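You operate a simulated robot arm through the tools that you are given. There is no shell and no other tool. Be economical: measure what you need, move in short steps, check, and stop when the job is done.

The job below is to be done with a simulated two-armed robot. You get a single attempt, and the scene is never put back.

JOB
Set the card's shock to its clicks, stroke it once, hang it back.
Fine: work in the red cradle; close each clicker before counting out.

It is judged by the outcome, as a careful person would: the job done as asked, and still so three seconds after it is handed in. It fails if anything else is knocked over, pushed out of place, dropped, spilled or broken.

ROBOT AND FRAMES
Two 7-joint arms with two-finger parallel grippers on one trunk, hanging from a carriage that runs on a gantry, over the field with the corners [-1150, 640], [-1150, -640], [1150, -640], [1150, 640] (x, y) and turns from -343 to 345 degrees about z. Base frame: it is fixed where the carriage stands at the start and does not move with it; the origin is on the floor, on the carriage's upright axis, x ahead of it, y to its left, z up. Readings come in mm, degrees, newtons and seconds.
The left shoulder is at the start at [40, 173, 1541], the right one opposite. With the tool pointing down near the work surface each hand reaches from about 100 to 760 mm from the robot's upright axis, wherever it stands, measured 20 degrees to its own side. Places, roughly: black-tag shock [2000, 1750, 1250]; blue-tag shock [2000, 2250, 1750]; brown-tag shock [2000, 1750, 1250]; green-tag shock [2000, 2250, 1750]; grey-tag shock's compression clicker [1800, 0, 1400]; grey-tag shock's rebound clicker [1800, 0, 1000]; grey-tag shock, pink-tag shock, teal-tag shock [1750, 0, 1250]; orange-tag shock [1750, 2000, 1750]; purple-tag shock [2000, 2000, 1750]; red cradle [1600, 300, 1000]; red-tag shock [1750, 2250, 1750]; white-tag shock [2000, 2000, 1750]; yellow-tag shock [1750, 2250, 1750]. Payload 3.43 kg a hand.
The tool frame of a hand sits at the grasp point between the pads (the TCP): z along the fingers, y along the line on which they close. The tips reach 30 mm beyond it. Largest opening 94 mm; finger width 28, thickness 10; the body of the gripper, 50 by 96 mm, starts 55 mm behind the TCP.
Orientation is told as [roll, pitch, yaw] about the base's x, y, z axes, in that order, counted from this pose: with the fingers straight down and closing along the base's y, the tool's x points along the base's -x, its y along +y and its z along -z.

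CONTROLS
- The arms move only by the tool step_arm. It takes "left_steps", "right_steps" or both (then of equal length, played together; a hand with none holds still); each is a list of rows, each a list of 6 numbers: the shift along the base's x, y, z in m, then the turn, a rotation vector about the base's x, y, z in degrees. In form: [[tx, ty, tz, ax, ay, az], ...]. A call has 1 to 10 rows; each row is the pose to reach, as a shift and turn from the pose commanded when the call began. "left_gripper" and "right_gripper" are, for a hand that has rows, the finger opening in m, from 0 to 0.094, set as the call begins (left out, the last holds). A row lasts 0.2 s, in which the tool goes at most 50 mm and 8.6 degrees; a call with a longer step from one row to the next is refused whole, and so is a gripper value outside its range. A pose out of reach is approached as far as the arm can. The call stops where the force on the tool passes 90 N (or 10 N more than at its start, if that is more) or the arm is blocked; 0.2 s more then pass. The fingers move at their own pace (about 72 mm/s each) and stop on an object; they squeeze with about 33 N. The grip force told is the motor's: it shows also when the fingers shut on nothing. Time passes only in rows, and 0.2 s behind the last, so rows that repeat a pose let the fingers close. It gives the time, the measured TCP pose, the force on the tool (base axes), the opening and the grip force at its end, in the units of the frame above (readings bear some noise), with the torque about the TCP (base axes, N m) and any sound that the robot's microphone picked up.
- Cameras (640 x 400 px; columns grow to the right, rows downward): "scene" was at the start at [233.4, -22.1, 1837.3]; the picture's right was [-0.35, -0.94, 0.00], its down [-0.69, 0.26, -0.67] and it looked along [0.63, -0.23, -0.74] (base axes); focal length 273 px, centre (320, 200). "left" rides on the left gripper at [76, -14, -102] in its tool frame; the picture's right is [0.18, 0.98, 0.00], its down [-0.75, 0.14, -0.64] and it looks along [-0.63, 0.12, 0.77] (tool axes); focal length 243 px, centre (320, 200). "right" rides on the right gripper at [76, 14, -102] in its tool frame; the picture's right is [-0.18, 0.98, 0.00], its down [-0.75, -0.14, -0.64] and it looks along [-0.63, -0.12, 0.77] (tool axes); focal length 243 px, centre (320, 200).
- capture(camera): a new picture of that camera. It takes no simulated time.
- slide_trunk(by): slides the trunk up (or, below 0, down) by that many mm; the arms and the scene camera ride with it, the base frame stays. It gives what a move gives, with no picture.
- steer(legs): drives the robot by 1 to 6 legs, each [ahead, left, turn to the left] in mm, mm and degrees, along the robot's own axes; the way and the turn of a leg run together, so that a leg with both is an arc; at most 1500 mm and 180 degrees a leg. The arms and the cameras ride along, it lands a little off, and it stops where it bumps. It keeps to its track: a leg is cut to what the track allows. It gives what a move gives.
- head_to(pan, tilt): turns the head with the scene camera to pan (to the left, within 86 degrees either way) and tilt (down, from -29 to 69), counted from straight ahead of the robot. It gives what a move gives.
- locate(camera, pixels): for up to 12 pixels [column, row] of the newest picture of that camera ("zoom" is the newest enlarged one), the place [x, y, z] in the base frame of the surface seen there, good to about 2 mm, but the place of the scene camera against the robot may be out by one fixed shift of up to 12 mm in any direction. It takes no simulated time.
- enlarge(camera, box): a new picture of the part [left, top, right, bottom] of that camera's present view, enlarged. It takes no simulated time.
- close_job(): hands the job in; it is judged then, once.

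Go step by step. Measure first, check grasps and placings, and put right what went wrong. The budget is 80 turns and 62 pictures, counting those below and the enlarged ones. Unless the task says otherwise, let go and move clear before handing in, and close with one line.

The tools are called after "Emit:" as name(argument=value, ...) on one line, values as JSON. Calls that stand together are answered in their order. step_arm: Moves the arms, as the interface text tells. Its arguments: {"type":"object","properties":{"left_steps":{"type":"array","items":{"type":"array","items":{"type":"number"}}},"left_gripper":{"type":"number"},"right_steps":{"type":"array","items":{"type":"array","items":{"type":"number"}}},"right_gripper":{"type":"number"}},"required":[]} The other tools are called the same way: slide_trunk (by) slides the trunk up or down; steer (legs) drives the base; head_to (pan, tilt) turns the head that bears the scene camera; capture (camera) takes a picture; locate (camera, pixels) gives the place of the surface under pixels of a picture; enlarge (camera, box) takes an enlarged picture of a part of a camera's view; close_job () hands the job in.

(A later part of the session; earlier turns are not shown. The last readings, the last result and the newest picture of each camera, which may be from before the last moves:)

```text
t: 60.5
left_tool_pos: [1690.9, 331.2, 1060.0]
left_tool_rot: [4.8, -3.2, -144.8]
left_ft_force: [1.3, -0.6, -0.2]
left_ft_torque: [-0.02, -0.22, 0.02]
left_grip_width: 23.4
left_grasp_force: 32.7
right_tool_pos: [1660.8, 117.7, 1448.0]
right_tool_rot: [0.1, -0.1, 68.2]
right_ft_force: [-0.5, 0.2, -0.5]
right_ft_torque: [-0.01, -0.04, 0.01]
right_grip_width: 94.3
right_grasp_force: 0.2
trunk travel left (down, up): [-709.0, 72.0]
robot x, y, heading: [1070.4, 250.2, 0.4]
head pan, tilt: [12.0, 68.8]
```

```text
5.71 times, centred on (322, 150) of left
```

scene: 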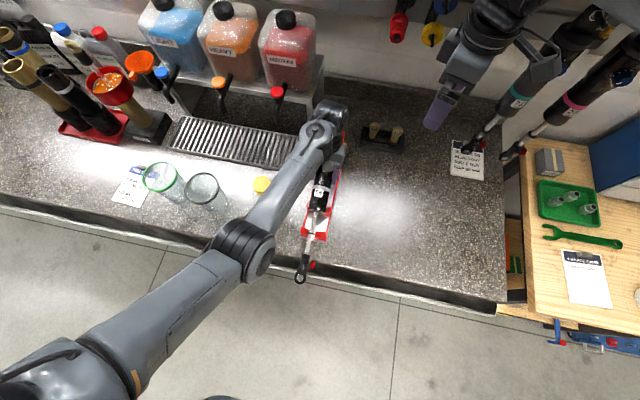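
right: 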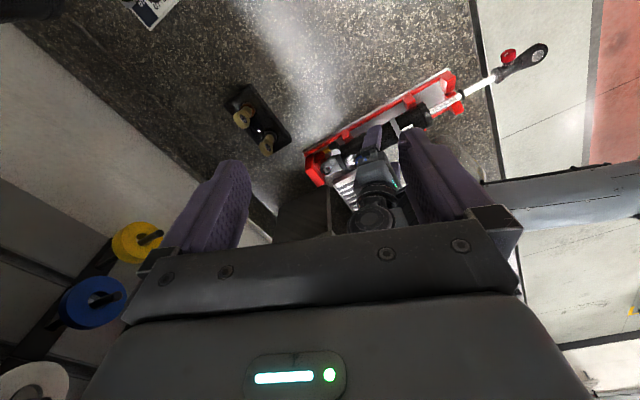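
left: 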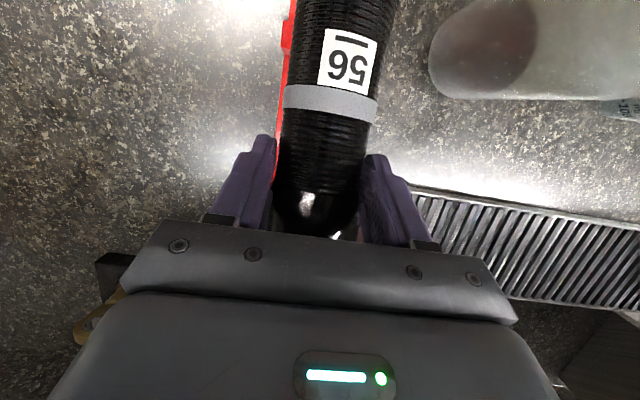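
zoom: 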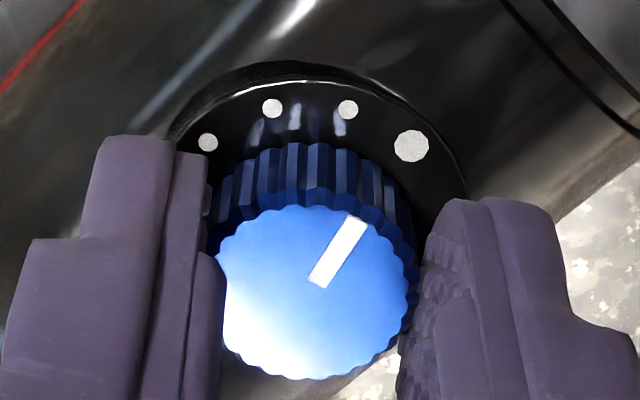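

The pointer stands ~22° past the large (closed) dot, with dots ~35° apart. Open further and listen.

Emit:
step_arm(left_steps=[[0, 0, 0, 0, 0.4, 4], [0, 0, 0, 0, 0.8, 8], [0, 0, 0, 0, 1.2, 12], [0, 0, 0, 0, 1.6, 16], [0, 0, 0, 0, 1.6, 16]])

Emit:
enlarge(camera="left", box=[272, 115, 372, 185])

```text
t: 61.7
left_tool_pos: [1690.4, 330.2, 1059.5]
left_tool_rot: [3.7, -4.2, -128.8]
left_ft_force: [-1.0, 0.9, 1.4]
left_ft_torque: [0.02, -0.22, 0.02]
left_grip_width: 23.4
left_grasp_force: 32.9
right_tool_pos: [1662.2, 117.2, 1448.5]
right_tool_rot: [0.0, -0.1, 68.2]
right_ft_force: [0.1, 1.1, 0.3]
right_ft_torque: [0.01, 0.04, 0.0]
right_grip_width: 94.1
right_grasp_force: 0.1
trunk travel left (down, up): [-709.0, 72.0]
robot x, y, heading: [1070.1, 250.7, 0.2]
head pan, tilt: [12.0, 68.8]
```

```text
5.71 times, centred on (322, 150) of left
```

zoom: 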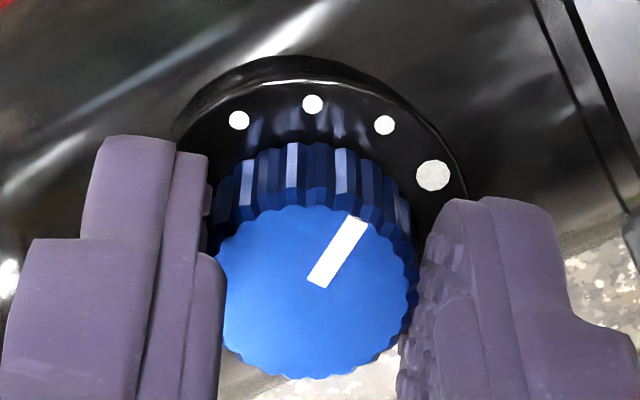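

The pointer now is at about the first small dot (28° vs 30°), without sound so far. Open 12° more in small steps.

Emit:
step_arm(left_steps=[[0, 0, 0, 0, 0.4, 4], [0, 0, 0, 0, 0.8, 8], [0, 0, 0, 0, 1.2, 12], [0, 0, 0, 0, 1.2, 12]])

```text
t: 62.7
left_tool_pos: [1690.5, 330.3, 1059.6]
left_tool_rot: [2.6, -5.0, -116.7]
left_ft_force: [-2.9, -1.4, 4.0]
left_ft_torque: [-0.03, -0.05, 0.0]
left_grip_width: 23.1
left_grasp_force: 33.0
right_tool_pos: [1662.9, 118.5, 1448.5]
right_tool_rot: [0.1, 0.0, 68.1]
right_ft_force: [-0.1, -0.2, 0.0]
right_ft_torque: [-0.02, -0.02, -0.02]
right_grip_width: 94.1
right_grasp_force: 0.0
trunk travel left (down, up): [-709.0, 72.0]
robot x, y, heading: [1069.2, 251.9, -0.0]
head pan, tilt: [12.0, 68.8]
```

No sound from this knob, so I'll set it by its dots: target is the third small dot after the large one, ~54° further.

Emit:
step_arm(left_steps=[[0, 0, 0, 0, 0.7, 7], [0, 0, 0, 0, 1.4, 14], [0, 0, 0, 0, 2.1, 21], [0, 0, 0, 0, 2.8, 28], [0, 0, 0, 0, 3.5, 35], [0, 0, 0, 0, 4.2, 42], [0, 0, 0, 0, 4.8, 48], [0, 0, 0, 0, 5.3, 53], [0, 0, 0, 0, 5.3, 53]])

Emit:
enlarge(camera="left", box=[272, 115, 372, 185])

```text
t: 64.7
left_tool_pos: [1690.5, 329.7, 1059.4]
left_tool_rot: [-2.5, -5.1, -63.1]
left_ft_force: [-5.9, -3.5, 7.3]
left_ft_torque: [-0.15, -0.01, -0.03]
left_grip_width: 22.8
left_grasp_force: 32.8
right_tool_pos: [1661.9, 116.1, 1448.8]
right_tool_rot: [-0.1, 0.0, 68.2]
right_ft_force: [0.2, 0.2, 0.5]
right_ft_torque: [0.04, 0.0, 0.01]
right_grip_width: 94.1
right_grasp_force: 0.0
trunk travel left (down, up): [-709.0, 72.0]
robot x, y, heading: [1069.5, 252.2, 0.2]
head pan, tilt: [12.0, 68.8]
```

```text
5.71 times, centred on (322, 150) of left
```

zoom: 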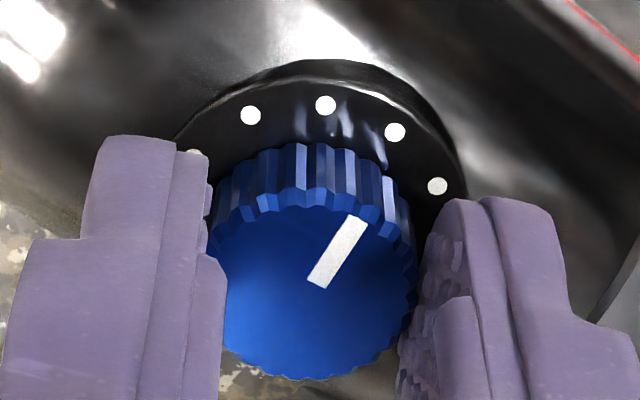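

The dots are 30° apart; the pointer sits ~9° past the third small dot (395,132). Turn back 8° to sit on it, then release and rise.

Emit:
step_arm(left_steps=[[0, 0, 0, 0, -0.4, -4], [0, 0, 0, 0, -0.8, -8], [0, 0, 0, 0, -0.8, -8]])

Emit:
step_arm(left_steps=[[0, 0, 0, 0, 0, 0], [0, 0, 0, 0, 0, 0], [0, 0, 0.02, 0, 0, 0], [0, 0, 0.04, 0, 0, 0]], left_gripper=0.06)

Emit:
enlarge(camera="left", box=[252, 75, 392, 175])

```text
t: 65.5
left_tool_pos: [1689.3, 330.4, 1059.3]
left_tool_rot: [-1.7, -5.3, -71.4]
left_ft_force: [-3.4, -2.3, 3.5]
left_ft_torque: [-0.08, -0.07, 0.03]
left_grip_width: 23.2
left_grasp_force: 33.0
right_tool_pos: [1661.9, 116.4, 1450.0]
right_tool_rot: [-0.1, 0.0, 68.2]
right_ft_force: [0.0, -0.9, -0.4]
right_ft_torque: [-0.01, -0.01, 0.01]
right_grip_width: 94.0
right_grasp_force: 0.0
trunk travel left (down, up): [-709.0, 72.0]
robot x, y, heading: [1070.7, 248.1, 0.3]
head pan, tilt: [12.0, 68.8]
```

```text
t: 66.5
left_tool_pos: [1691.2, 332.3, 1098.5]
left_tool_rot: [-1.7, -5.2, -71.3]
left_ft_force: [1.2, -0.1, -0.3]
left_ft_torque: [-0.02, 0.0, 0.01]
left_grip_width: 60.0
left_grasp_force: 0.0
right_tool_pos: [1663.1, 116.1, 1448.9]
right_tool_rot: [0.1, 0.1, 68.3]
right_ft_force: [0.2, 0.1, 0.0]
right_ft_torque: [-0.01, -0.01, 0.03]
right_grip_width: 94.0
right_grasp_force: 0.1
trunk travel left (down, up): [-709.0, 72.0]
robot x, y, heading: [1072.1, 249.5, 0.3]
head pan, tilt: [12.0, 68.8]
```

```text
4.00 times, centred on (322, 125) of left
```

zoom: 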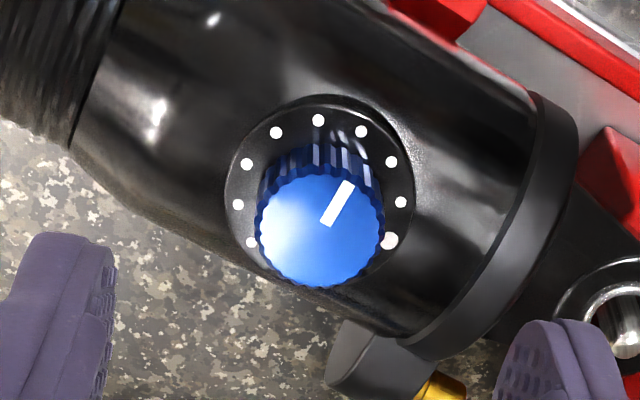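

The pointer now points squarely at the third dot (361,131) after the large one (390,241): blue is 3 out. Next the red clicker: swing both hands back to zero yaw, and take a close scene look at the lower end.

Emit:
step_arm(left_steps=[[0, 0, 0.002, 0, 0, 8], [0, 0, 0.004, 0, 0, 16], [0, 0, 0.006, 0, 0, 24], [0, 0, 0.008, 0, 0, 32], [0, 0, 0.01, 0, 0, 40], [0, 0, 0.01, 0, 0, 48], [0, 0, 0.01, 0, 0, 56], [0, 0, 0.01, 0, 0, 64], [0, 0, 0.01, 0, 0, 71]], right_steps=[[0, -0.02, 0, 0, 0, -8], [0, -0.04, 0, 0, 0, -16], [0, -0.06, 0, 0, 0, -24], [0, -0.08, 0, 0, 0, -32], [0, -0.1, 0, 0, 0, -40], [0, -0.12, 0, 0, 0, -48], [0, -0.14, 0, 0, 0, -56], [0, -0.15, 0, 0, 0, -64], [0, -0.15, 0, 0, 0, -68]])

Emit:
steer(legs=[[-250, 0, 0]])

Emit:
head_to(pan=0, tilt=60)

Emit:
capture(camera="scene")

```text
t: 68.5
left_tool_pos: [1690.7, 329.9, 1109.3]
left_tool_rot: [-1.7, -5.3, -0.2]
left_ft_force: [0.3, 0.2, 0.9]
left_ft_torque: [-0.04, 0.0, 0.02]
left_grip_width: 60.0
left_grasp_force: 0.0
right_tool_pos: [1661.0, -34.8, 1449.2]
right_tool_rot: [0.0, 0.0, 0.1]
right_ft_force: [-0.2, 0.8, 0.4]
right_ft_torque: [0.0, 0.04, 0.01]
right_grip_width: 94.0
right_grasp_force: 0.0
trunk travel left (down, up): [-709.0, 72.0]
robot x, y, heading: [1066.7, 247.5, 0.4]
head pan, tilt: [12.0, 68.8]
```

```text
t: 70.3
left_tool_pos: [1441.1, 328.5, 1109.0]
left_tool_rot: [-1.7, -5.3, -0.5]
left_ft_force: [-0.6, 0.5, -0.3]
left_ft_torque: [-0.01, 0.03, -0.02]
left_grip_width: 59.9
left_grasp_force: 0.1
right_tool_pos: [1410.8, -35.2, 1448.4]
right_tool_rot: [0.0, 0.0, 0.2]
right_ft_force: [-0.1, 0.2, 0.4]
right_ft_torque: [0.02, -0.01, 0.01]
right_grip_width: 94.2
right_grasp_force: 0.0
trunk travel left (down, up): [-709.0, 72.0]
robot x, y, heading: [821.5, 252.0, 0.1]
head pan, tilt: [12.0, 68.8]
```

```text
t: 71.0
left_tool_pos: [1441.7, 328.1, 1108.7]
left_tool_rot: [-1.8, -5.4, -0.5]
left_ft_force: [-0.6, 0.3, -0.5]
left_ft_torque: [0.0, -0.01, 0.01]
left_grip_width: 59.9
left_grasp_force: 0.1
right_tool_pos: [1412.2, -35.1, 1450.4]
right_tool_rot: [0.1, 0.0, 0.1]
right_ft_force: [-0.9, 0.1, -0.3]
right_ft_torque: [0.02, 0.0, -0.01]
right_grip_width: 94.0
right_grasp_force: 0.0
trunk travel left (down, up): [-709.0, 72.0]
robot x, y, heading: [821.4, 249.0, -0.0]
head pan, tilt: [0.0, 60.0]
```

```text
9 pictures are left
```

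scene: 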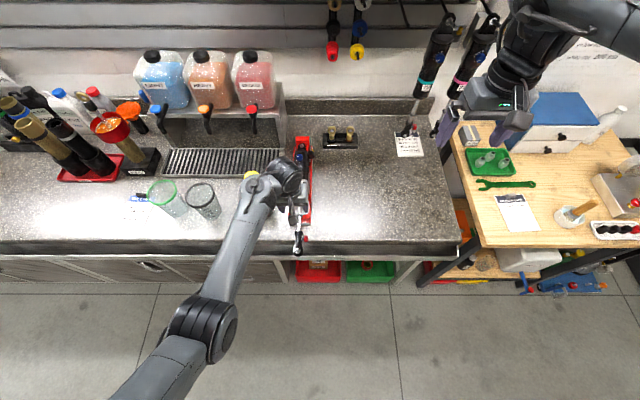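

The lower end shows at (299,245) with the red knob near (305,238). Locate a spread of pixels there.

Emit:
locate(camera="scene", pixels=[[298, 252], [298, 246], [298, 238], [299, 230], [303, 238], [305, 238], [307, 238], [305, 235], [305, 241], [297, 256], [301, 220], [299, 210]])

```text
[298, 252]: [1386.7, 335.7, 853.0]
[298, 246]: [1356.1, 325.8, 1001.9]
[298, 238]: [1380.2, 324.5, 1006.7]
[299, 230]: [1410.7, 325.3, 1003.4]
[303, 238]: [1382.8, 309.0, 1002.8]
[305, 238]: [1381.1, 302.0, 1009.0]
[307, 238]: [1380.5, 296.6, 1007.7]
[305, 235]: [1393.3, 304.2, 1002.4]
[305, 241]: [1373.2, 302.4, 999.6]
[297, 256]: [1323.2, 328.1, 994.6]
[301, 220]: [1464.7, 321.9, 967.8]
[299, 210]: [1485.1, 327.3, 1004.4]
```

Red knob ≈ (1382, 300, ~994) just past the bench edge on the -y side. I'll park the left hand off the bench to the left, lower the trunk, and turn the right hand to point +y.

Emit:
step_arm(left_steps=[[-0.04, 0, 0, 0, 0, 0], [-0.08, 0, 0, 0, 0, 0], [-0.12, 0, -0.01, 0, 0, 0], [-0.14, 0.035, -0.03, 0, 0, 0], [-0.145, 0.07, -0.06, 0, 0, 0], [-0.15, 0.1, -0.095, 0, 0, 0], [-0.165, 0.12, -0.135, 0, 0, 0], [-0.18, 0.12, -0.175, 0, 0, 0], [-0.19, 0.12, -0.2, 0, 0, 0]])

Emit:
slide_trunk(by=-200)

Emit:
step_arm(right_steps=[[0, 0.015, 0, 8, 0, 0], [0, 0.03, -0.01, 16, 0, 0], [0, 0.045, -0.02, 24, 0, 0], [-0.005, 0.06, -0.035, 32, 0, 0], [-0.01, 0.08, -0.06, 40, 0, 0], [-0.015, 0.1, -0.085, 48, 0, 0], [-0.02, 0.12, -0.11, 56, 0, 0], [-0.025, 0.14, -0.135, 64, 0, 0], [-0.03, 0.16, -0.165, 72, 0, 0], [-0.03, 0.175, -0.195, 80, 0, 0]])

```text
t: 73.0
left_tool_pos: [1252.6, 448.3, 910.7]
left_tool_rot: [-1.7, -5.3, -0.5]
left_ft_force: [-0.4, -0.5, 0.5]
left_ft_torque: [0.02, 0.01, -0.01]
left_grip_width: 60.0
left_grasp_force: 0.0
right_tool_pos: [1412.1, -35.2, 1448.4]
right_tool_rot: [0.0, -0.1, 0.1]
right_ft_force: [-0.3, -0.1, -0.6]
right_ft_torque: [0.04, -0.02, 0.0]
right_grip_width: 94.1
right_grasp_force: 0.2
trunk travel left (down, up): [-709.0, 72.0]
robot x, y, heading: [821.7, 250.2, -0.3]
head pan, tilt: [0.0, 60.0]
```

```text
t: 75.2
left_tool_pos: [1251.6, 449.4, 712.0]
left_tool_rot: [-1.7, -5.3, -0.6]
left_ft_force: [0.7, 0.3, -0.4]
left_ft_torque: [-0.03, -0.01, -0.03]
left_grip_width: 60.3
left_grasp_force: 0.0
right_tool_pos: [1411.9, -36.2, 1249.0]
right_tool_rot: [0.0, 0.1, 0.1]
right_ft_force: [-0.3, -0.2, -0.2]
right_ft_torque: [-0.01, 0.01, 0.03]
right_grip_width: 94.2
right_grasp_force: 0.0
trunk travel left (down, up): [-509.0, 272.0]
robot x, y, heading: [822.6, 251.3, 0.0]
head pan, tilt: [0.0, 60.0]
```

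```text
t: 77.4
left_tool_pos: [1250.0, 449.2, 709.9]
left_tool_rot: [-1.7, -5.3, -0.4]
left_ft_force: [-0.5, 0.4, -0.5]
left_ft_torque: [0.02, -0.03, 0.03]
left_grip_width: 59.9
left_grasp_force: 0.1
right_tool_pos: [1381.5, 141.1, 1055.3]
right_tool_rot: [80.1, -0.2, 0.0]
right_ft_force: [0.4, -0.6, 0.5]
right_ft_torque: [0.01, -0.06, 0.04]
right_grip_width: 93.8
right_grasp_force: 0.1
trunk travel left (down, up): [-509.0, 272.0]
robot x, y, heading: [820.8, 249.6, 0.2]
head pan, tilt: [0.0, 60.0]
```

Works well. Finish the turn and line up at (1382, 200, 995), then look.

Emit:
step_arm(right_steps=[[0, 0.02, -0.02, 5, 0, 0], [0, 0.04, -0.04, 10, 0, 0], [0, 0.06, -0.06, 10, 0, 0]], right_gripper=0.05)

Emit:
enlarge(camera="right", box=[200, 20, 440, 240])

```text
t: 78.2
left_tool_pos: [1250.6, 448.9, 709.6]
left_tool_rot: [-1.7, -5.3, -0.5]
left_ft_force: [-0.4, 1.0, -0.9]
left_ft_torque: [-0.02, 0.02, -0.04]
left_grip_width: 60.0
left_grasp_force: 0.0
right_tool_pos: [1382.1, 201.9, 993.6]
right_tool_rot: [90.1, -0.2, -0.1]
right_ft_force: [0.1, 0.2, 0.3]
right_ft_torque: [0.0, 0.0, 0.0]
right_grip_width: 50.1
right_grasp_force: 0.1
trunk travel left (down, up): [-509.0, 272.0]
robot x, y, heading: [819.6, 248.1, 0.1]
head pan, tilt: [0.0, 60.0]
```

```text
1.82 times, centred on (320, 130) of right
```

zoom: 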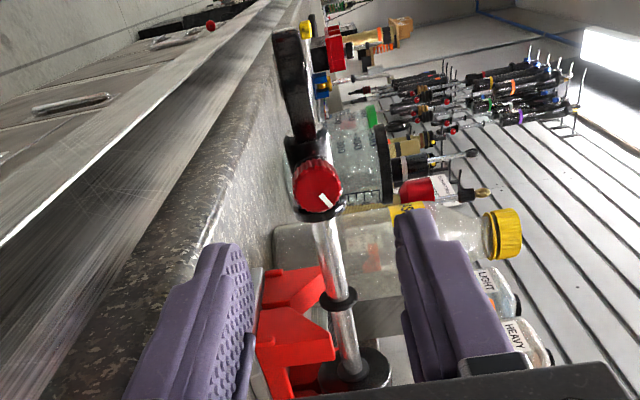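

Red knob at (318,185) with a white pointer. Measure it.

Emit:
locate(camera="zoom", pixels=[[316, 183], [298, 183], [336, 183], [316, 165], [316, 205], [325, 200], [320, 218], [343, 190], [300, 100], [330, 250]])

```text
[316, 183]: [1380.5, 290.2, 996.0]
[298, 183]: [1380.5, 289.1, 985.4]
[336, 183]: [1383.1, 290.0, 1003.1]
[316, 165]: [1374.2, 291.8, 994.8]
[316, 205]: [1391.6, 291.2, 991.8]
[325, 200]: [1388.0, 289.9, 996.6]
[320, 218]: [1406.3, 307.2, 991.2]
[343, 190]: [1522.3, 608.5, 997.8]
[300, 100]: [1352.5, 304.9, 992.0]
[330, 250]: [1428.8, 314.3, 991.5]
```

Knob centre ≈ (1383, 994), face y≈290. Advance to TCP y≈273, grip, and turn clockwise (+y rotation) to close.

Emit:
step_arm(right_steps=[[0.001, 0.03, 0.0005, 0, 0, 0], [0.001, 0.055, 0.0005, 0, 0, 0], [0.001, 0.071, 0.0005, 0, 0, 0], [0.001, 0.071, 0.0005, 0, 0, 0]])

Emit:
step_arm(right_steps=[[0, 0, 0, 0, 0, 0], [0, 0, 0, 0, 0, 0], [0, 0, 0, 0, 0, 0]], right_gripper=0.01)

Emit:
step_arm(right_steps=[[0, 0, 0, 0, 5, 0], [0, 0, 0, 0, 10, 0], [0, 0, 0, 0, 15, 0], [0, 0, 0, 0, 20, 0], [0, 0, 0, 0, 25, 0], [0, 0, 0, 0, 30, 0]])

```text
t: 79.2
left_tool_pos: [1252.1, 448.5, 709.9]
left_tool_rot: [-1.7, -5.2, -0.5]
left_ft_force: [-0.3, -0.5, 0.2]
left_ft_torque: [0.01, -0.04, -0.01]
left_grip_width: 60.1
left_grasp_force: 0.1
right_tool_pos: [1382.4, 270.5, 994.9]
right_tool_rot: [90.1, -0.1, 0.0]
right_ft_force: [-1.0, 0.3, 0.0]
right_ft_torque: [0.0, 0.0, 0.04]
right_grip_width: 50.0
right_grasp_force: 0.0
trunk travel left (down, up): [-509.0, 272.0]
robot x, y, heading: [821.6, 251.4, -0.0]
head pan, tilt: [0.0, 60.0]
```

```text
t: 80.0
left_tool_pos: [1249.6, 448.4, 710.5]
left_tool_rot: [-1.7, -5.3, -0.5]
left_ft_force: [0.5, 0.3, -0.9]
left_ft_torque: [0.0, 0.01, 0.02]
left_grip_width: 59.8
left_grasp_force: 0.1
right_tool_pos: [1381.5, 270.4, 994.4]
right_tool_rot: [89.9, -0.1, 0.0]
right_ft_force: [0.6, 0.2, 0.8]
right_ft_torque: [-0.17, 0.0, -0.08]
right_grip_width: 22.4
right_grasp_force: 32.9
trunk travel left (down, up): [-509.0, 272.0]
robot x, y, heading: [819.9, 255.4, -0.0]
head pan, tilt: [0.0, 60.0]
```

```text
t: 81.4
left_tool_pos: [1251.6, 448.6, 709.9]
left_tool_rot: [-1.7, -5.4, -0.5]
left_ft_force: [0.4, 0.0, 0.0]
left_ft_torque: [0.04, 0.03, -0.01]
left_grip_width: 60.0
left_grasp_force: 0.0
right_tool_pos: [1382.5, 270.9, 994.8]
right_tool_rot: [90.0, 30.0, 0.0]
right_ft_force: [1.3, -0.2, 1.0]
right_ft_torque: [-0.19, 0.02, -0.22]
right_grip_width: 21.3
right_grasp_force: 33.1
trunk travel left (down, up): [-509.0, 272.0]
robot x, y, heading: [822.3, 250.5, 0.1]
head pan, tilt: [0.0, 60.0]
```

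Turning freely, no stop yet. Continue closing.

Emit:
step_arm(right_steps=[[0, 0, 0, 0, 7, 0], [0, 0, 0, 0, 14, 0], [0, 0, 0, 0, 21, 0], [0, 0, 0, 0, 28, 0], [0, 0, 0, 0, 35, 0], [0, 0, 0, 0, 42, 0], [0, 0, 0, 0, 49, 0], [0, 0, 0, 0, 56, 0], [0, 0, 0, 0, 60, 0]])

```text
t: 83.4
left_tool_pos: [1252.1, 448.8, 711.3]
left_tool_rot: [-1.6, -5.3, -0.5]
left_ft_force: [0.0, 1.3, -0.4]
left_ft_torque: [0.03, 0.02, 0.01]
left_grip_width: 59.8
left_grasp_force: 0.0
right_tool_pos: [1382.7, 270.9, 994.0]
right_tool_rot: [24.8, 90.0, -65.4]
right_ft_force: [4.0, 1.5, -0.5]
right_ft_torque: [-0.32, 0.01, -0.01]
right_grip_width: 21.2
right_grasp_force: 32.8
trunk travel left (down, up): [-509.0, 272.0]
robot x, y, heading: [821.2, 250.9, 0.0]
head pan, tilt: [0.0, 60.0]
```

Emit:
step_arm(right_steps=[[0, 0, 0, 0, 7, 0], [0, 0, 0, 0, 14, 0], [0, 0, 0, 0, 21, 0], [0, 0, 0, 0, 28, 0], [0, 0, 0, 0, 35, 0], [0, 0, 0, 0, 42, 0], [0, 0, 0, 0, 48, 0]])

```text
t: 85.0
left_tool_pos: [1245.0, 449.9, 707.7]
left_tool_rot: [-1.6, -5.0, -0.4]
left_ft_force: [-1.4, 0.5, 0.3]
left_ft_torque: [-0.02, -0.05, 0.02]
left_grip_width: 59.9
left_grasp_force: 0.0
right_tool_pos: [1370.4, 304.1, 978.3]
right_tool_rot: [-87.5, 67.8, -179.8]
right_ft_force: [-4.9, 0.6, -5.7]
right_ft_torque: [-0.1, -0.11, 0.18]
right_grip_width: 10.8
right_grasp_force: 0.6
right hand out of reach, approached as far as the arm can: row 3, 4, 5, 6, 7
trunk travel left (down, up): [-509.0, 272.0]
robot x, y, heading: [819.8, 248.6, 0.3]
head pan, tilt: [0.0, 60.0]
```

The arm ran out of range and slipped off the knob. Withdraw straight back along -y and look.

Emit:
step_arm(right_steps=[[0, -0.02, 0, 0, 0, 0], [0, -0.05, 0, 0, 0, 0], [0, -0.085, 0, 0, 0, 0], [0, -0.12, 0, 0, 0, 0]])

Emit:
enlarge(camera="right", box=[150, 0, 490, 240])

```text
t: 86.0
left_tool_pos: [1256.0, 449.1, 711.5]
left_tool_rot: [-1.7, -5.3, -0.5]
left_ft_force: [0.4, -0.6, 0.7]
left_ft_torque: [-0.01, 0.04, -0.01]
left_grip_width: 59.7
left_grasp_force: 0.1
right_tool_pos: [1384.6, 221.1, 968.5]
right_tool_rot: [-85.0, 72.9, -179.6]
right_ft_force: [2.8, -1.7, 27.3]
right_ft_torque: [-1.66, -1.05, -0.01]
right_grip_width: 10.2
right_grasp_force: 0.1
right hand out of reach, approached as far as the arm can: row 1, 2, 3, 4
trunk travel left (down, up): [-509.0, 272.0]
robot x, y, heading: [823.2, 248.4, -0.0]
head pan, tilt: [0.0, 60.0]
```

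```text
1.67 times, centred on (320, 120) of right
```

zoom: 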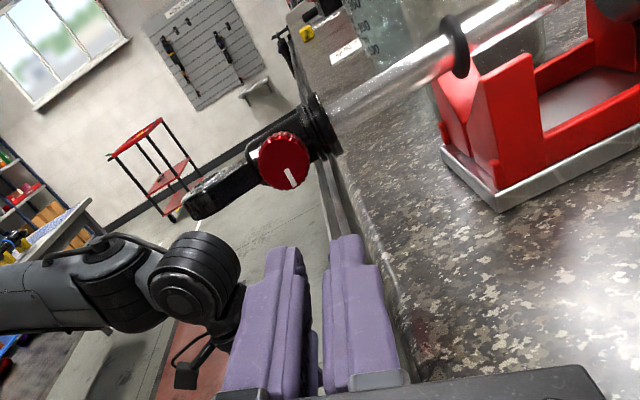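

The hand is brushing the bench (27 N up); the shock looks intact, its knob at (284,160) partly turned. Lift, and spin the hand back for a fresh grip.

Emit:
step_arm(right_steps=[[0, 0, 0.015, 0, 0, 0], [-0.002, -0.015, 0.03, 0, -8, 0], [-0.002, -0.015, 0.03, 0, -16, 0], [-0.002, -0.015, 0.03, 0, -24, 0], [-0.002, -0.015, 0.03, 0, -32, 0], [-0.002, -0.015, 0.03, 0, -40, 0], [-0.002, -0.015, 0.03, 0, -48, 0], [-0.002, -0.015, 0.03, 0, -56, 0], [-0.002, -0.015, 0.03, 0, -64, 0], [-0.002, -0.015, 0.03, 0, -72, 0]], right_gripper=0.05)

Emit:
step_arm(right_steps=[[0, 0, 0, 0, -8, 0], [0, 0, 0, 0, -16, 0], [0, 0, 0, 0, -24, 0], [0, 0, 0, 0, -32, 0], [0, 0, 0, 0, -40, 0], [0, 0, 0, 0, -48, 0], [0, 0, 0, 0, -56, 0], [0, 0, 0, 0, -64, 0], [0, 0, 0, 0, -72, 0]])

```text
t: 88.2
left_tool_pos: [1251.8, 448.5, 711.1]
left_tool_rot: [-1.7, -5.4, -0.4]
left_ft_force: [-0.3, 0.0, 0.1]
left_ft_torque: [0.0, -0.04, 0.01]
left_grip_width: 60.0
left_grasp_force: 0.1
right_tool_pos: [1379.7, 205.1, 986.9]
right_tool_rot: [94.2, 35.6, -0.5]
right_ft_force: [0.1, 0.0, -0.8]
right_ft_torque: [0.0, 0.04, 0.01]
right_grip_width: 50.3
right_grasp_force: 0.0
right hand out of reach, approached as far as the arm can: row 1, 2, 3, 4, 5, 6, 7, 8, 9, 10
trunk travel left (down, up): [-509.0, 272.0]
robot x, y, heading: [821.4, 254.3, 0.1]
head pan, tilt: [0.0, 60.0]
```

```text
t: 90.4
left_tool_pos: [1239.4, 444.8, 708.8]
left_tool_rot: [-1.8, -4.9, -0.7]
left_ft_force: [-0.7, -0.8, 0.5]
left_ft_torque: [0.03, -0.01, 0.01]
left_grip_width: 59.9
left_grasp_force: 0.1
right_tool_pos: [1347.5, 205.5, 961.5]
right_tool_rot: [93.8, -32.0, 1.3]
right_ft_force: [-65.1, 1.0, 7.4]
right_ft_torque: [-0.69, 1.76, -6.49]
right_grip_width: 50.2
right_grasp_force: 0.2
trunk travel left (down, up): [-509.0, 272.0]
robot x, y, heading: [820.8, 247.5, -0.2]
head pan, tilt: [0.0, 60.0]
stopped in row 9 (right hand): the force on the tool passed its limit at 91 N (the readings are from after the stop); the commanded pose is now the measured one
```

The lower part of the hand met the bench front at spin -32°. Return to about -10°, re-align on the knob.

Emit:
step_arm(right_steps=[[0, 0, 0.01, -1.5, 8, 0], [0.01, 0, 0.02, -3, 16, 0], [0.025, 0, 0.03, -4, 23, -1], [0.0355, 0, 0.033, -4, 23, -1], [0.0355, 0, 0.033, -4, 23, -1]])

```text
t: 91.6
left_tool_pos: [1250.1, 449.0, 709.7]
left_tool_rot: [-1.8, -5.2, -0.4]
left_ft_force: [0.6, 0.4, -0.5]
left_ft_torque: [0.04, 0.02, 0.0]
left_grip_width: 60.0
left_grasp_force: 0.0
right_tool_pos: [1402.1, 205.9, 1002.4]
right_tool_rot: [90.0, -10.5, 1.1]
right_ft_force: [-0.5, 0.4, -0.3]
right_ft_torque: [0.0, -0.04, -0.03]
right_grip_width: 50.2
right_grasp_force: 0.1
trunk travel left (down, up): [-509.0, 272.0]
robot x, y, heading: [820.4, 247.2, 0.1]
head pan, tilt: [0.0, 60.0]
```

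Align on the knob axis, advance and grip again at spin -10°, then continue closing.

Emit:
step_arm(right_steps=[[-0.019, 0, -0.0084, 0, 0, -1], [-0.019, 0.03, -0.0084, 0, 0, -1], [-0.019, 0.05, -0.0084, 0, 0, -1], [-0.019, 0.066, -0.0084, 0, 0, -1], [-0.019, 0.066, -0.0084, 0, 0, -1]])

Emit:
step_arm(right_steps=[[0, 0, 0, 0, 0, 0], [0, 0, 0, 0, 0, 0], [0, 0, 0, 0, 0, 0], [0, 0, 0, 0, 5, 0], [0, 0, 0, 0, 11, 0], [0, 0, 0, 0, 17, 0], [0, 0, 0, 0, 23, 0], [0, 0, 0, 0, 29, 0], [0, 0, 0, 0, 35, 0]], right_gripper=0.01)

```text
t: 92.8
left_tool_pos: [1252.0, 448.2, 709.7]
left_tool_rot: [-1.7, -5.3, -0.6]
left_ft_force: [0.7, -0.1, -0.3]
left_ft_torque: [0.01, 0.0, 0.0]
left_grip_width: 59.9
left_grasp_force: 0.1
right_tool_pos: [1383.1, 270.1, 995.6]
right_tool_rot: [90.0, -10.5, 0.1]
right_ft_force: [0.3, 0.3, 0.4]
right_ft_torque: [-0.03, 0.0, -0.02]
right_grip_width: 50.2
right_grasp_force: 0.1
trunk travel left (down, up): [-509.0, 272.0]
robot x, y, heading: [822.5, 249.7, 0.2]
head pan, tilt: [0.0, 60.0]
```

```text
t: 94.8
left_tool_pos: [1250.9, 447.7, 708.8]
left_tool_rot: [-1.7, -5.3, -0.5]
left_ft_force: [-0.1, 0.3, -0.4]
left_ft_torque: [-0.01, 0.0, 0.02]
left_grip_width: 59.9
left_grasp_force: 0.0
right_tool_pos: [1384.8, 270.2, 994.1]
right_tool_rot: [90.1, 24.6, 0.1]
right_ft_force: [-0.7, -0.5, -1.0]
right_ft_torque: [-0.31, -0.25, 0.02]
right_grip_width: 20.9
right_grasp_force: 33.0
trunk travel left (down, up): [-509.0, 272.0]
robot x, y, heading: [822.5, 252.9, -0.1]
head pan, tilt: [0.0, 60.0]
```

Torque -0.25 N m: the red knob is at its closed stop. Regrip at spin ~+85° so I have 90° of opening travel.

Emit:
step_arm(right_steps=[[0, 0, 0, 0, 0, 0], [0, 0, 0, 0, 0, 0], [-0.001, 0, 0, 0, 8, 0], [-0.0015, 0, 0, 0, 16, 0], [-0.0015, 0, 0, 0, 24, 0], [-0.0015, 0, 0, 0, 32, 0], [-0.0015, 0, 0, 0, 40, 0], [-0.0015, 0, 0, 0, 48, 0], [-0.0015, 0, 0, 0, 55, 0], [-0.0015, 0, 0, 0, 61, 0]], right_gripper=0.05)

Emit:
step_arm(right_steps=[[0, 0, 0, 0, 0, 0], [0, 0, 0, 0, 0, 0], [0, 0, 0, 0, 0, 0], [0, 0, 0, 0, 3, 0], [0, 0, 0, 0, 6, 0], [0, 0, 0, 0, 6, 0]], right_gripper=0.01)

```text
t: 97.0
left_tool_pos: [1250.9, 448.9, 711.0]
left_tool_rot: [-1.7, -5.3, -0.4]
left_ft_force: [-0.2, 0.9, -0.5]
left_ft_torque: [-0.01, -0.02, 0.0]
left_grip_width: 60.2
left_grasp_force: 0.1
right_tool_pos: [1381.9, 272.4, 993.7]
right_tool_rot: [91.3, 85.6, 1.3]
right_ft_force: [-0.2, -0.7, -1.1]
right_ft_torque: [-0.03, -0.01, 0.01]
right_grip_width: 49.9
right_grasp_force: 0.1
trunk travel left (down, up): [-509.0, 272.0]
robot x, y, heading: [817.7, 249.6, 0.2]
head pan, tilt: [0.0, 60.0]
```

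```text
t: 98.4
left_tool_pos: [1252.5, 448.7, 710.9]
left_tool_rot: [-1.6, -5.3, -0.5]
left_ft_force: [-0.7, -0.1, 0.1]
left_ft_torque: [0.03, 0.0, 0.03]
left_grip_width: 60.1
left_grasp_force: 0.1
right_tool_pos: [1382.5, 271.7, 995.8]
right_tool_rot: [-94.8, 88.6, 175.2]
right_ft_force: [5.3, -1.7, 2.2]
right_ft_torque: [0.05, -0.23, -0.03]
right_grip_width: 21.1
right_grasp_force: 32.5
trunk travel left (down, up): [-509.0, 272.0]
robot x, y, heading: [819.4, 246.8, 0.1]
head pan, tilt: [0.0, 60.0]
```

Closed stop confirmed (-0.23 N m at spin 91.5°). Now open counter-clockwise by ~93° (3 × 30°), listening.

Emit:
step_arm(right_steps=[[0, 0, 0, 0, -6, 0], [0, 0, 0, 0, -12, 0], [0, 0, 0, 0, -18, 0], [0, 0, 0, 0, -24, 0], [0, 0, 0, 0, -30, 0], [0, 0, 0, 0, -36, 0], [0, 0, 0, 0, -42, 0], [0, 0, 0, 0, -47, 0]])

Emit:
enlarge(camera="right", box=[260, 100, 370, 180])

```text
t: 100.2
left_tool_pos: [1250.0, 447.9, 710.4]
left_tool_rot: [-1.6, -5.2, -0.4]
left_ft_force: [0.3, 0.5, 0.0]
left_ft_torque: [0.02, -0.02, 0.03]
left_grip_width: 60.1
left_grasp_force: 0.1
right_tool_pos: [1380.0, 271.6, 994.0]
right_tool_rot: [90.1, 44.4, 0.3]
right_ft_force: [-6.1, 1.0, 1.3]
right_ft_torque: [0.04, 0.0, 0.48]
right_grip_width: 20.9
right_grasp_force: 32.2
trunk travel left (down, up): [-509.0, 272.0]
robot x, y, heading: [818.9, 249.5, 0.0]
head pan, tilt: [0.0, 60.0]
```

```text
5.00 times, centred on (315, 140) of right
```

zoom: 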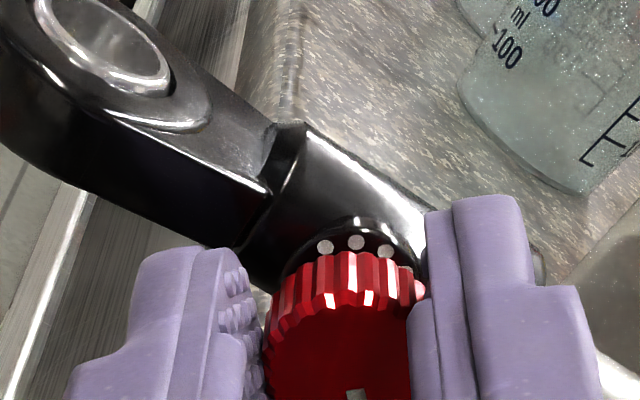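

The red ring also bears dots. Finish the ~93° turn, release, back off and check the pointer against the dots.

Emit:
step_arm(right_steps=[[0.001, 0, 0, 0, -6, 0], [0.002, 0, 0, 0, -12, 0], [0.002, 0, 0, 0, -18, 0], [0.002, 0, 0, 0, -24, 0], [0.002, 0, 0, 0, -30, 0], [0.002, 0, 0, 0, -36, 0], [0.002, 0, 0, 0, -41, 0], [0.002, 0, 0, 0, -46, 0], [0.002, 0, 0, 0, -46, 0]])

Emit:
step_arm(right_steps=[[0, 0, 0, 0, 0, 0], [0, 0, 0, 0, 0, 0], [0, -0.03, 0, 0, 0, 0], [0, -0.045, 0, 0, 0, 0]], right_gripper=0.06)

Emit:
enlarge(camera="right", box=[270, 90, 370, 160])

```text
t: 102.2
left_tool_pos: [1251.1, 448.3, 710.5]
left_tool_rot: [-1.7, -5.2, -0.5]
left_ft_force: [0.0, 0.9, -0.8]
left_ft_torque: [-0.01, 0.0, -0.01]
left_grip_width: 60.0
left_grasp_force: 0.0
right_tool_pos: [1383.4, 269.9, 994.7]
right_tool_rot: [90.1, -1.5, 0.2]
right_ft_force: [-2.5, 1.0, 0.3]
right_ft_torque: [-0.22, 0.01, 0.26]
right_grip_width: 21.0
right_grasp_force: 32.5
trunk travel left (down, up): [-509.0, 272.0]
robot x, y, heading: [820.7, 250.5, 0.1]
head pan, tilt: [0.0, 60.0]
```

```text
t: 103.2
left_tool_pos: [1251.1, 448.4, 710.1]
left_tool_rot: [-1.7, -5.2, -0.6]
left_ft_force: [-0.9, 0.1, -0.1]
left_ft_torque: [0.02, 0.01, -0.03]
left_grip_width: 59.9
left_grasp_force: 0.1
right_tool_pos: [1383.8, 226.0, 996.3]
right_tool_rot: [90.1, -1.6, 0.1]
right_ft_force: [-0.1, -0.1, 0.6]
right_ft_torque: [-0.07, -0.02, 0.01]
right_grip_width: 60.0
right_grasp_force: 0.1
trunk travel left (down, up): [-509.0, 272.0]
robot x, y, heading: [817.2, 251.6, 0.1]
head pan, tilt: [0.0, 60.0]
```

```text
5.71 times, centred on (320, 125) of right
```

zoom: 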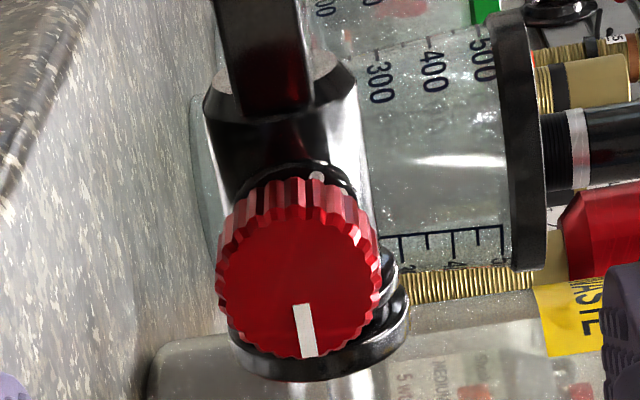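

Pointer points to +x, 93° from closed; only one dot is visible here. I'll spin the hand +50° to see more dots and measure their spacing in 3D.

Emit:
step_arm(right_steps=[[0, 0, 0, 0, 8, 0], [0, 0, 0, 0, 16, 0], [0, 0, 0, 0, 24, 0], [0, 0, 0, 0, 32, 0], [0, 0, 0, 0, 40, 0], [0, 0, 0, 0, 48, 0], [0, 0, 0, 0, 56, 0], [0, 0, 0, 0, 64, 0]])

Emit:
enlarge(camera="right", box=[280, 90, 360, 150])

```text
t: 105.0
left_tool_pos: [1250.2, 448.0, 710.9]
left_tool_rot: [-1.7, -5.3, -0.5]
left_ft_force: [-1.1, -0.1, 0.0]
left_ft_torque: [0.02, 0.02, 0.01]
left_grip_width: 60.1
left_grasp_force: 0.1
right_tool_pos: [1383.4, 226.2, 994.2]
right_tool_rot: [90.2, 62.6, 0.1]
right_ft_force: [0.1, 0.5, 0.3]
right_ft_torque: [0.02, 0.01, -0.02]
right_grip_width: 60.0
right_grasp_force: 0.0
trunk travel left (down, up): [-509.0, 272.0]
robot x, y, heading: [821.0, 248.9, 0.4]
head pan, tilt: [0.0, 60.0]
```

```text
6.67 times, centred on (320, 120) of right
5 turns are left
```

zoom: 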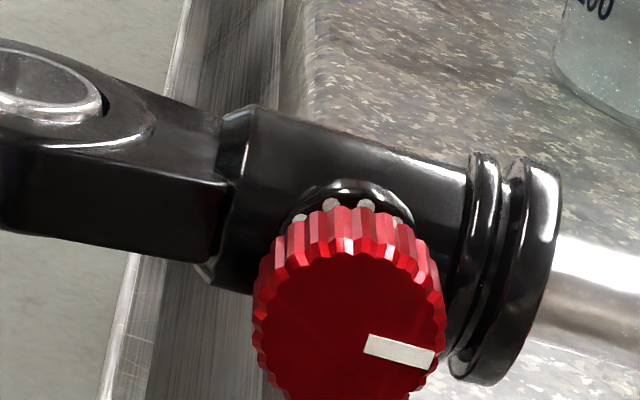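

Both clickers are set (red pointer 93° from its stop, dots ~30° apart); only 5 turns remain. Now stroke: grip the lower eye from the -y side, push it +58 mm, pull it back, release, then park the right hand and bring the left back over the cradle.

Emit:
step_arm(right_steps=[[-0.005, -0.01, 0, 0, -8, 0], [-0.01, -0.01, 0, 0, -16, 0], [-0.015, -0.01, 0, 0, -24, 0], [-0.02, -0.01, 0, 0, -32, 0], [-0.025, -0.01, 0, 0, -40, 0], [-0.03, -0.01, 0, 0, -48, 0], [-0.034, -0.01, -0.001, 0, -56, 0], [-0.034, -0.01, -0.002, 0, -62.5, 0]], right_gripper=0.06)

Emit:
step_arm(right_steps=[[0, 0.03, 0, 0, 0, 0], [0, 0.06, 0, 0, 0, 0], [0, 0.085, 0, 0, 0, 0], [0, 0.096, 0, 0, 0, 0], [0, 0.096, 0, 0, 0, 0]])

Emit:
step_arm(right_steps=[[0, 0, 0, 0, 0, 0], [0, 0, 0, 0, 0, 0], [0, 0, 0, 0, 0, 0]], right_gripper=0.005)

Emit:
step_arm(right_steps=[[0.006, 0, 0, 0, 0, 0], [0.012, 0, 0, 0, 0, 0], [0.018, 0, 0, 0, 0, 0], [0.024, 0, 0, 0, 0, 0], [0.03, 0, 0, 0, 0, 0], [0.036, 0, 0, 0, 0, 0], [0.042, 0, 0, 0, 0, 0], [0.048, 0, 0, 0, 0, 0], [0.054, 0, 0, 0, 0, 0], [0.058, 0, 0, 0, 0, 0]])

Emit:
step_arm(right_steps=[[-0.006, 0, 0, 0, 0, 0], [-0.012, 0, 0, 0, 0, 0], [-0.018, 0, 0, 0, 0, 0], [-0.024, 0, 0, 0, 0, 0], [-0.03, 0, 0, 0, 0, 0], [-0.036, 0, 0, 0, 0, 0], [-0.043, 0, 0, 0, 0, 0], [-0.05, 0, 0, 0, 0, 0], [-0.056, 0, 0, 0, 0, 0], [-0.058, 0, 0, 0, 0, 0]])

Emit:
enlarge(camera="scene", box=[240, 90, 380, 290])

Emit:
locate(camera="zoom", pixels=[[276, 310], [277, 290], [278, 270], [280, 240], [285, 200], [290, 160], [292, 130]])

```text
t: 106.8
left_tool_pos: [1251.9, 449.9, 710.1]
left_tool_rot: [-1.7, -5.2, -0.5]
left_ft_force: [-0.3, -0.3, 0.5]
left_ft_torque: [0.01, -0.01, -0.02]
left_grip_width: 59.8
left_grasp_force: 0.1
right_tool_pos: [1349.6, 215.6, 992.5]
right_tool_rot: [90.0, -0.2, 0.0]
right_ft_force: [0.1, -0.1, -0.5]
right_ft_torque: [-0.03, 0.02, 0.0]
right_grip_width: 59.8
right_grasp_force: 0.1
trunk travel left (down, up): [-509.0, 272.0]
robot x, y, heading: [820.4, 249.3, -0.1]
head pan, tilt: [0.0, 60.0]
```

```text
t: 108.0
left_tool_pos: [1250.5, 447.8, 709.9]
left_tool_rot: [-1.7, -5.2, -0.5]
left_ft_force: [-1.2, 0.5, 0.1]
left_ft_torque: [-0.02, -0.01, -0.01]
left_grip_width: 59.7
left_grasp_force: 0.1
right_tool_pos: [1348.3, 311.4, 993.7]
right_tool_rot: [90.1, -0.1, 0.1]
right_ft_force: [-0.9, 0.0, 0.2]
right_ft_torque: [0.02, -0.01, -0.01]
right_grip_width: 59.9
right_grasp_force: 0.1
trunk travel left (down, up): [-509.0, 272.0]
robot x, y, heading: [817.4, 249.1, 0.1]
head pan, tilt: [0.0, 60.0]
```

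```text
t: 108.8
left_tool_pos: [1250.7, 448.6, 711.1]
left_tool_rot: [-1.7, -5.3, -0.6]
left_ft_force: [-0.2, 0.0, -0.7]
left_ft_torque: [0.03, 0.0, 0.03]
left_grip_width: 60.0
left_grasp_force: 0.1
right_tool_pos: [1349.3, 311.1, 991.3]
right_tool_rot: [90.0, 0.0, 0.1]
right_ft_force: [1.3, -0.3, -0.2]
right_ft_torque: [0.02, 0.09, 0.03]
right_grip_width: 15.9
right_grasp_force: 33.0
trunk travel left (down, up): [-509.0, 272.0]
robot x, y, heading: [820.2, 250.2, 0.2]
head pan, tilt: [0.0, 60.0]
```

```text
t: 111.0
left_tool_pos: [1245.2, 448.2, 708.3]
left_tool_rot: [-1.7, -5.1, -0.5]
left_ft_force: [0.4, 0.5, 0.3]
left_ft_torque: [0.0, 0.0, 0.0]
left_grip_width: 60.0
left_grasp_force: 0.1
right_tool_pos: [1402.0, 313.2, 990.3]
right_tool_rot: [90.2, 0.4, 0.4]
right_ft_force: [-36.4, 3.2, 13.5]
right_ft_torque: [0.46, -0.5, 1.11]
right_grip_width: 16.1
right_grasp_force: 32.2
trunk travel left (down, up): [-509.0, 272.0]
robot x, y, heading: [822.8, 251.5, -0.0]
head pan, tilt: [0.0, 60.0]
```

```text
t: 113.2
left_tool_pos: [1252.9, 447.9, 711.5]
left_tool_rot: [-1.8, -5.4, -0.5]
left_ft_force: [-0.6, -0.6, 0.5]
left_ft_torque: [0.0, -0.02, -0.03]
left_grip_width: 60.0
left_grasp_force: 0.0
right_tool_pos: [1350.6, 312.1, 993.0]
right_tool_rot: [90.0, -0.1, 0.1]
right_ft_force: [10.5, -1.7, 0.4]
right_ft_torque: [0.0, 0.07, -0.56]
right_grip_width: 15.9
right_grasp_force: 33.4
trunk travel left (down, up): [-509.0, 272.0]
robot x, y, heading: [819.7, 246.4, 0.4]
head pan, tilt: [0.0, 60.0]
```

```text
2.00 times, centred on (310, 190) of scene
```

zoom: 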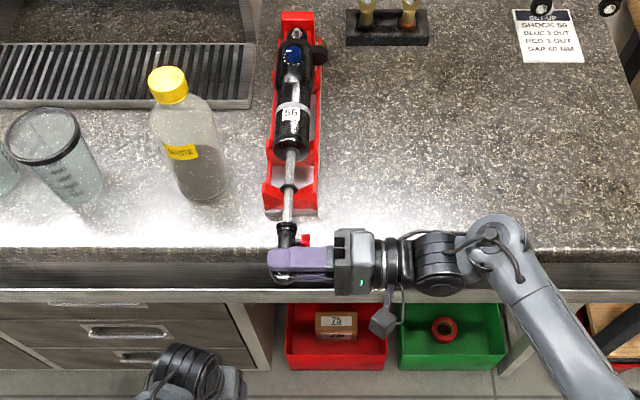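

```text
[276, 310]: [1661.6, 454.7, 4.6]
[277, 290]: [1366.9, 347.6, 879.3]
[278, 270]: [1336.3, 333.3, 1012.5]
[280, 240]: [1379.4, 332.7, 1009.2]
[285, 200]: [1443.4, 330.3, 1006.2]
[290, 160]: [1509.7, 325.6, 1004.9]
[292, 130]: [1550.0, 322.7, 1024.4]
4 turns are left
```

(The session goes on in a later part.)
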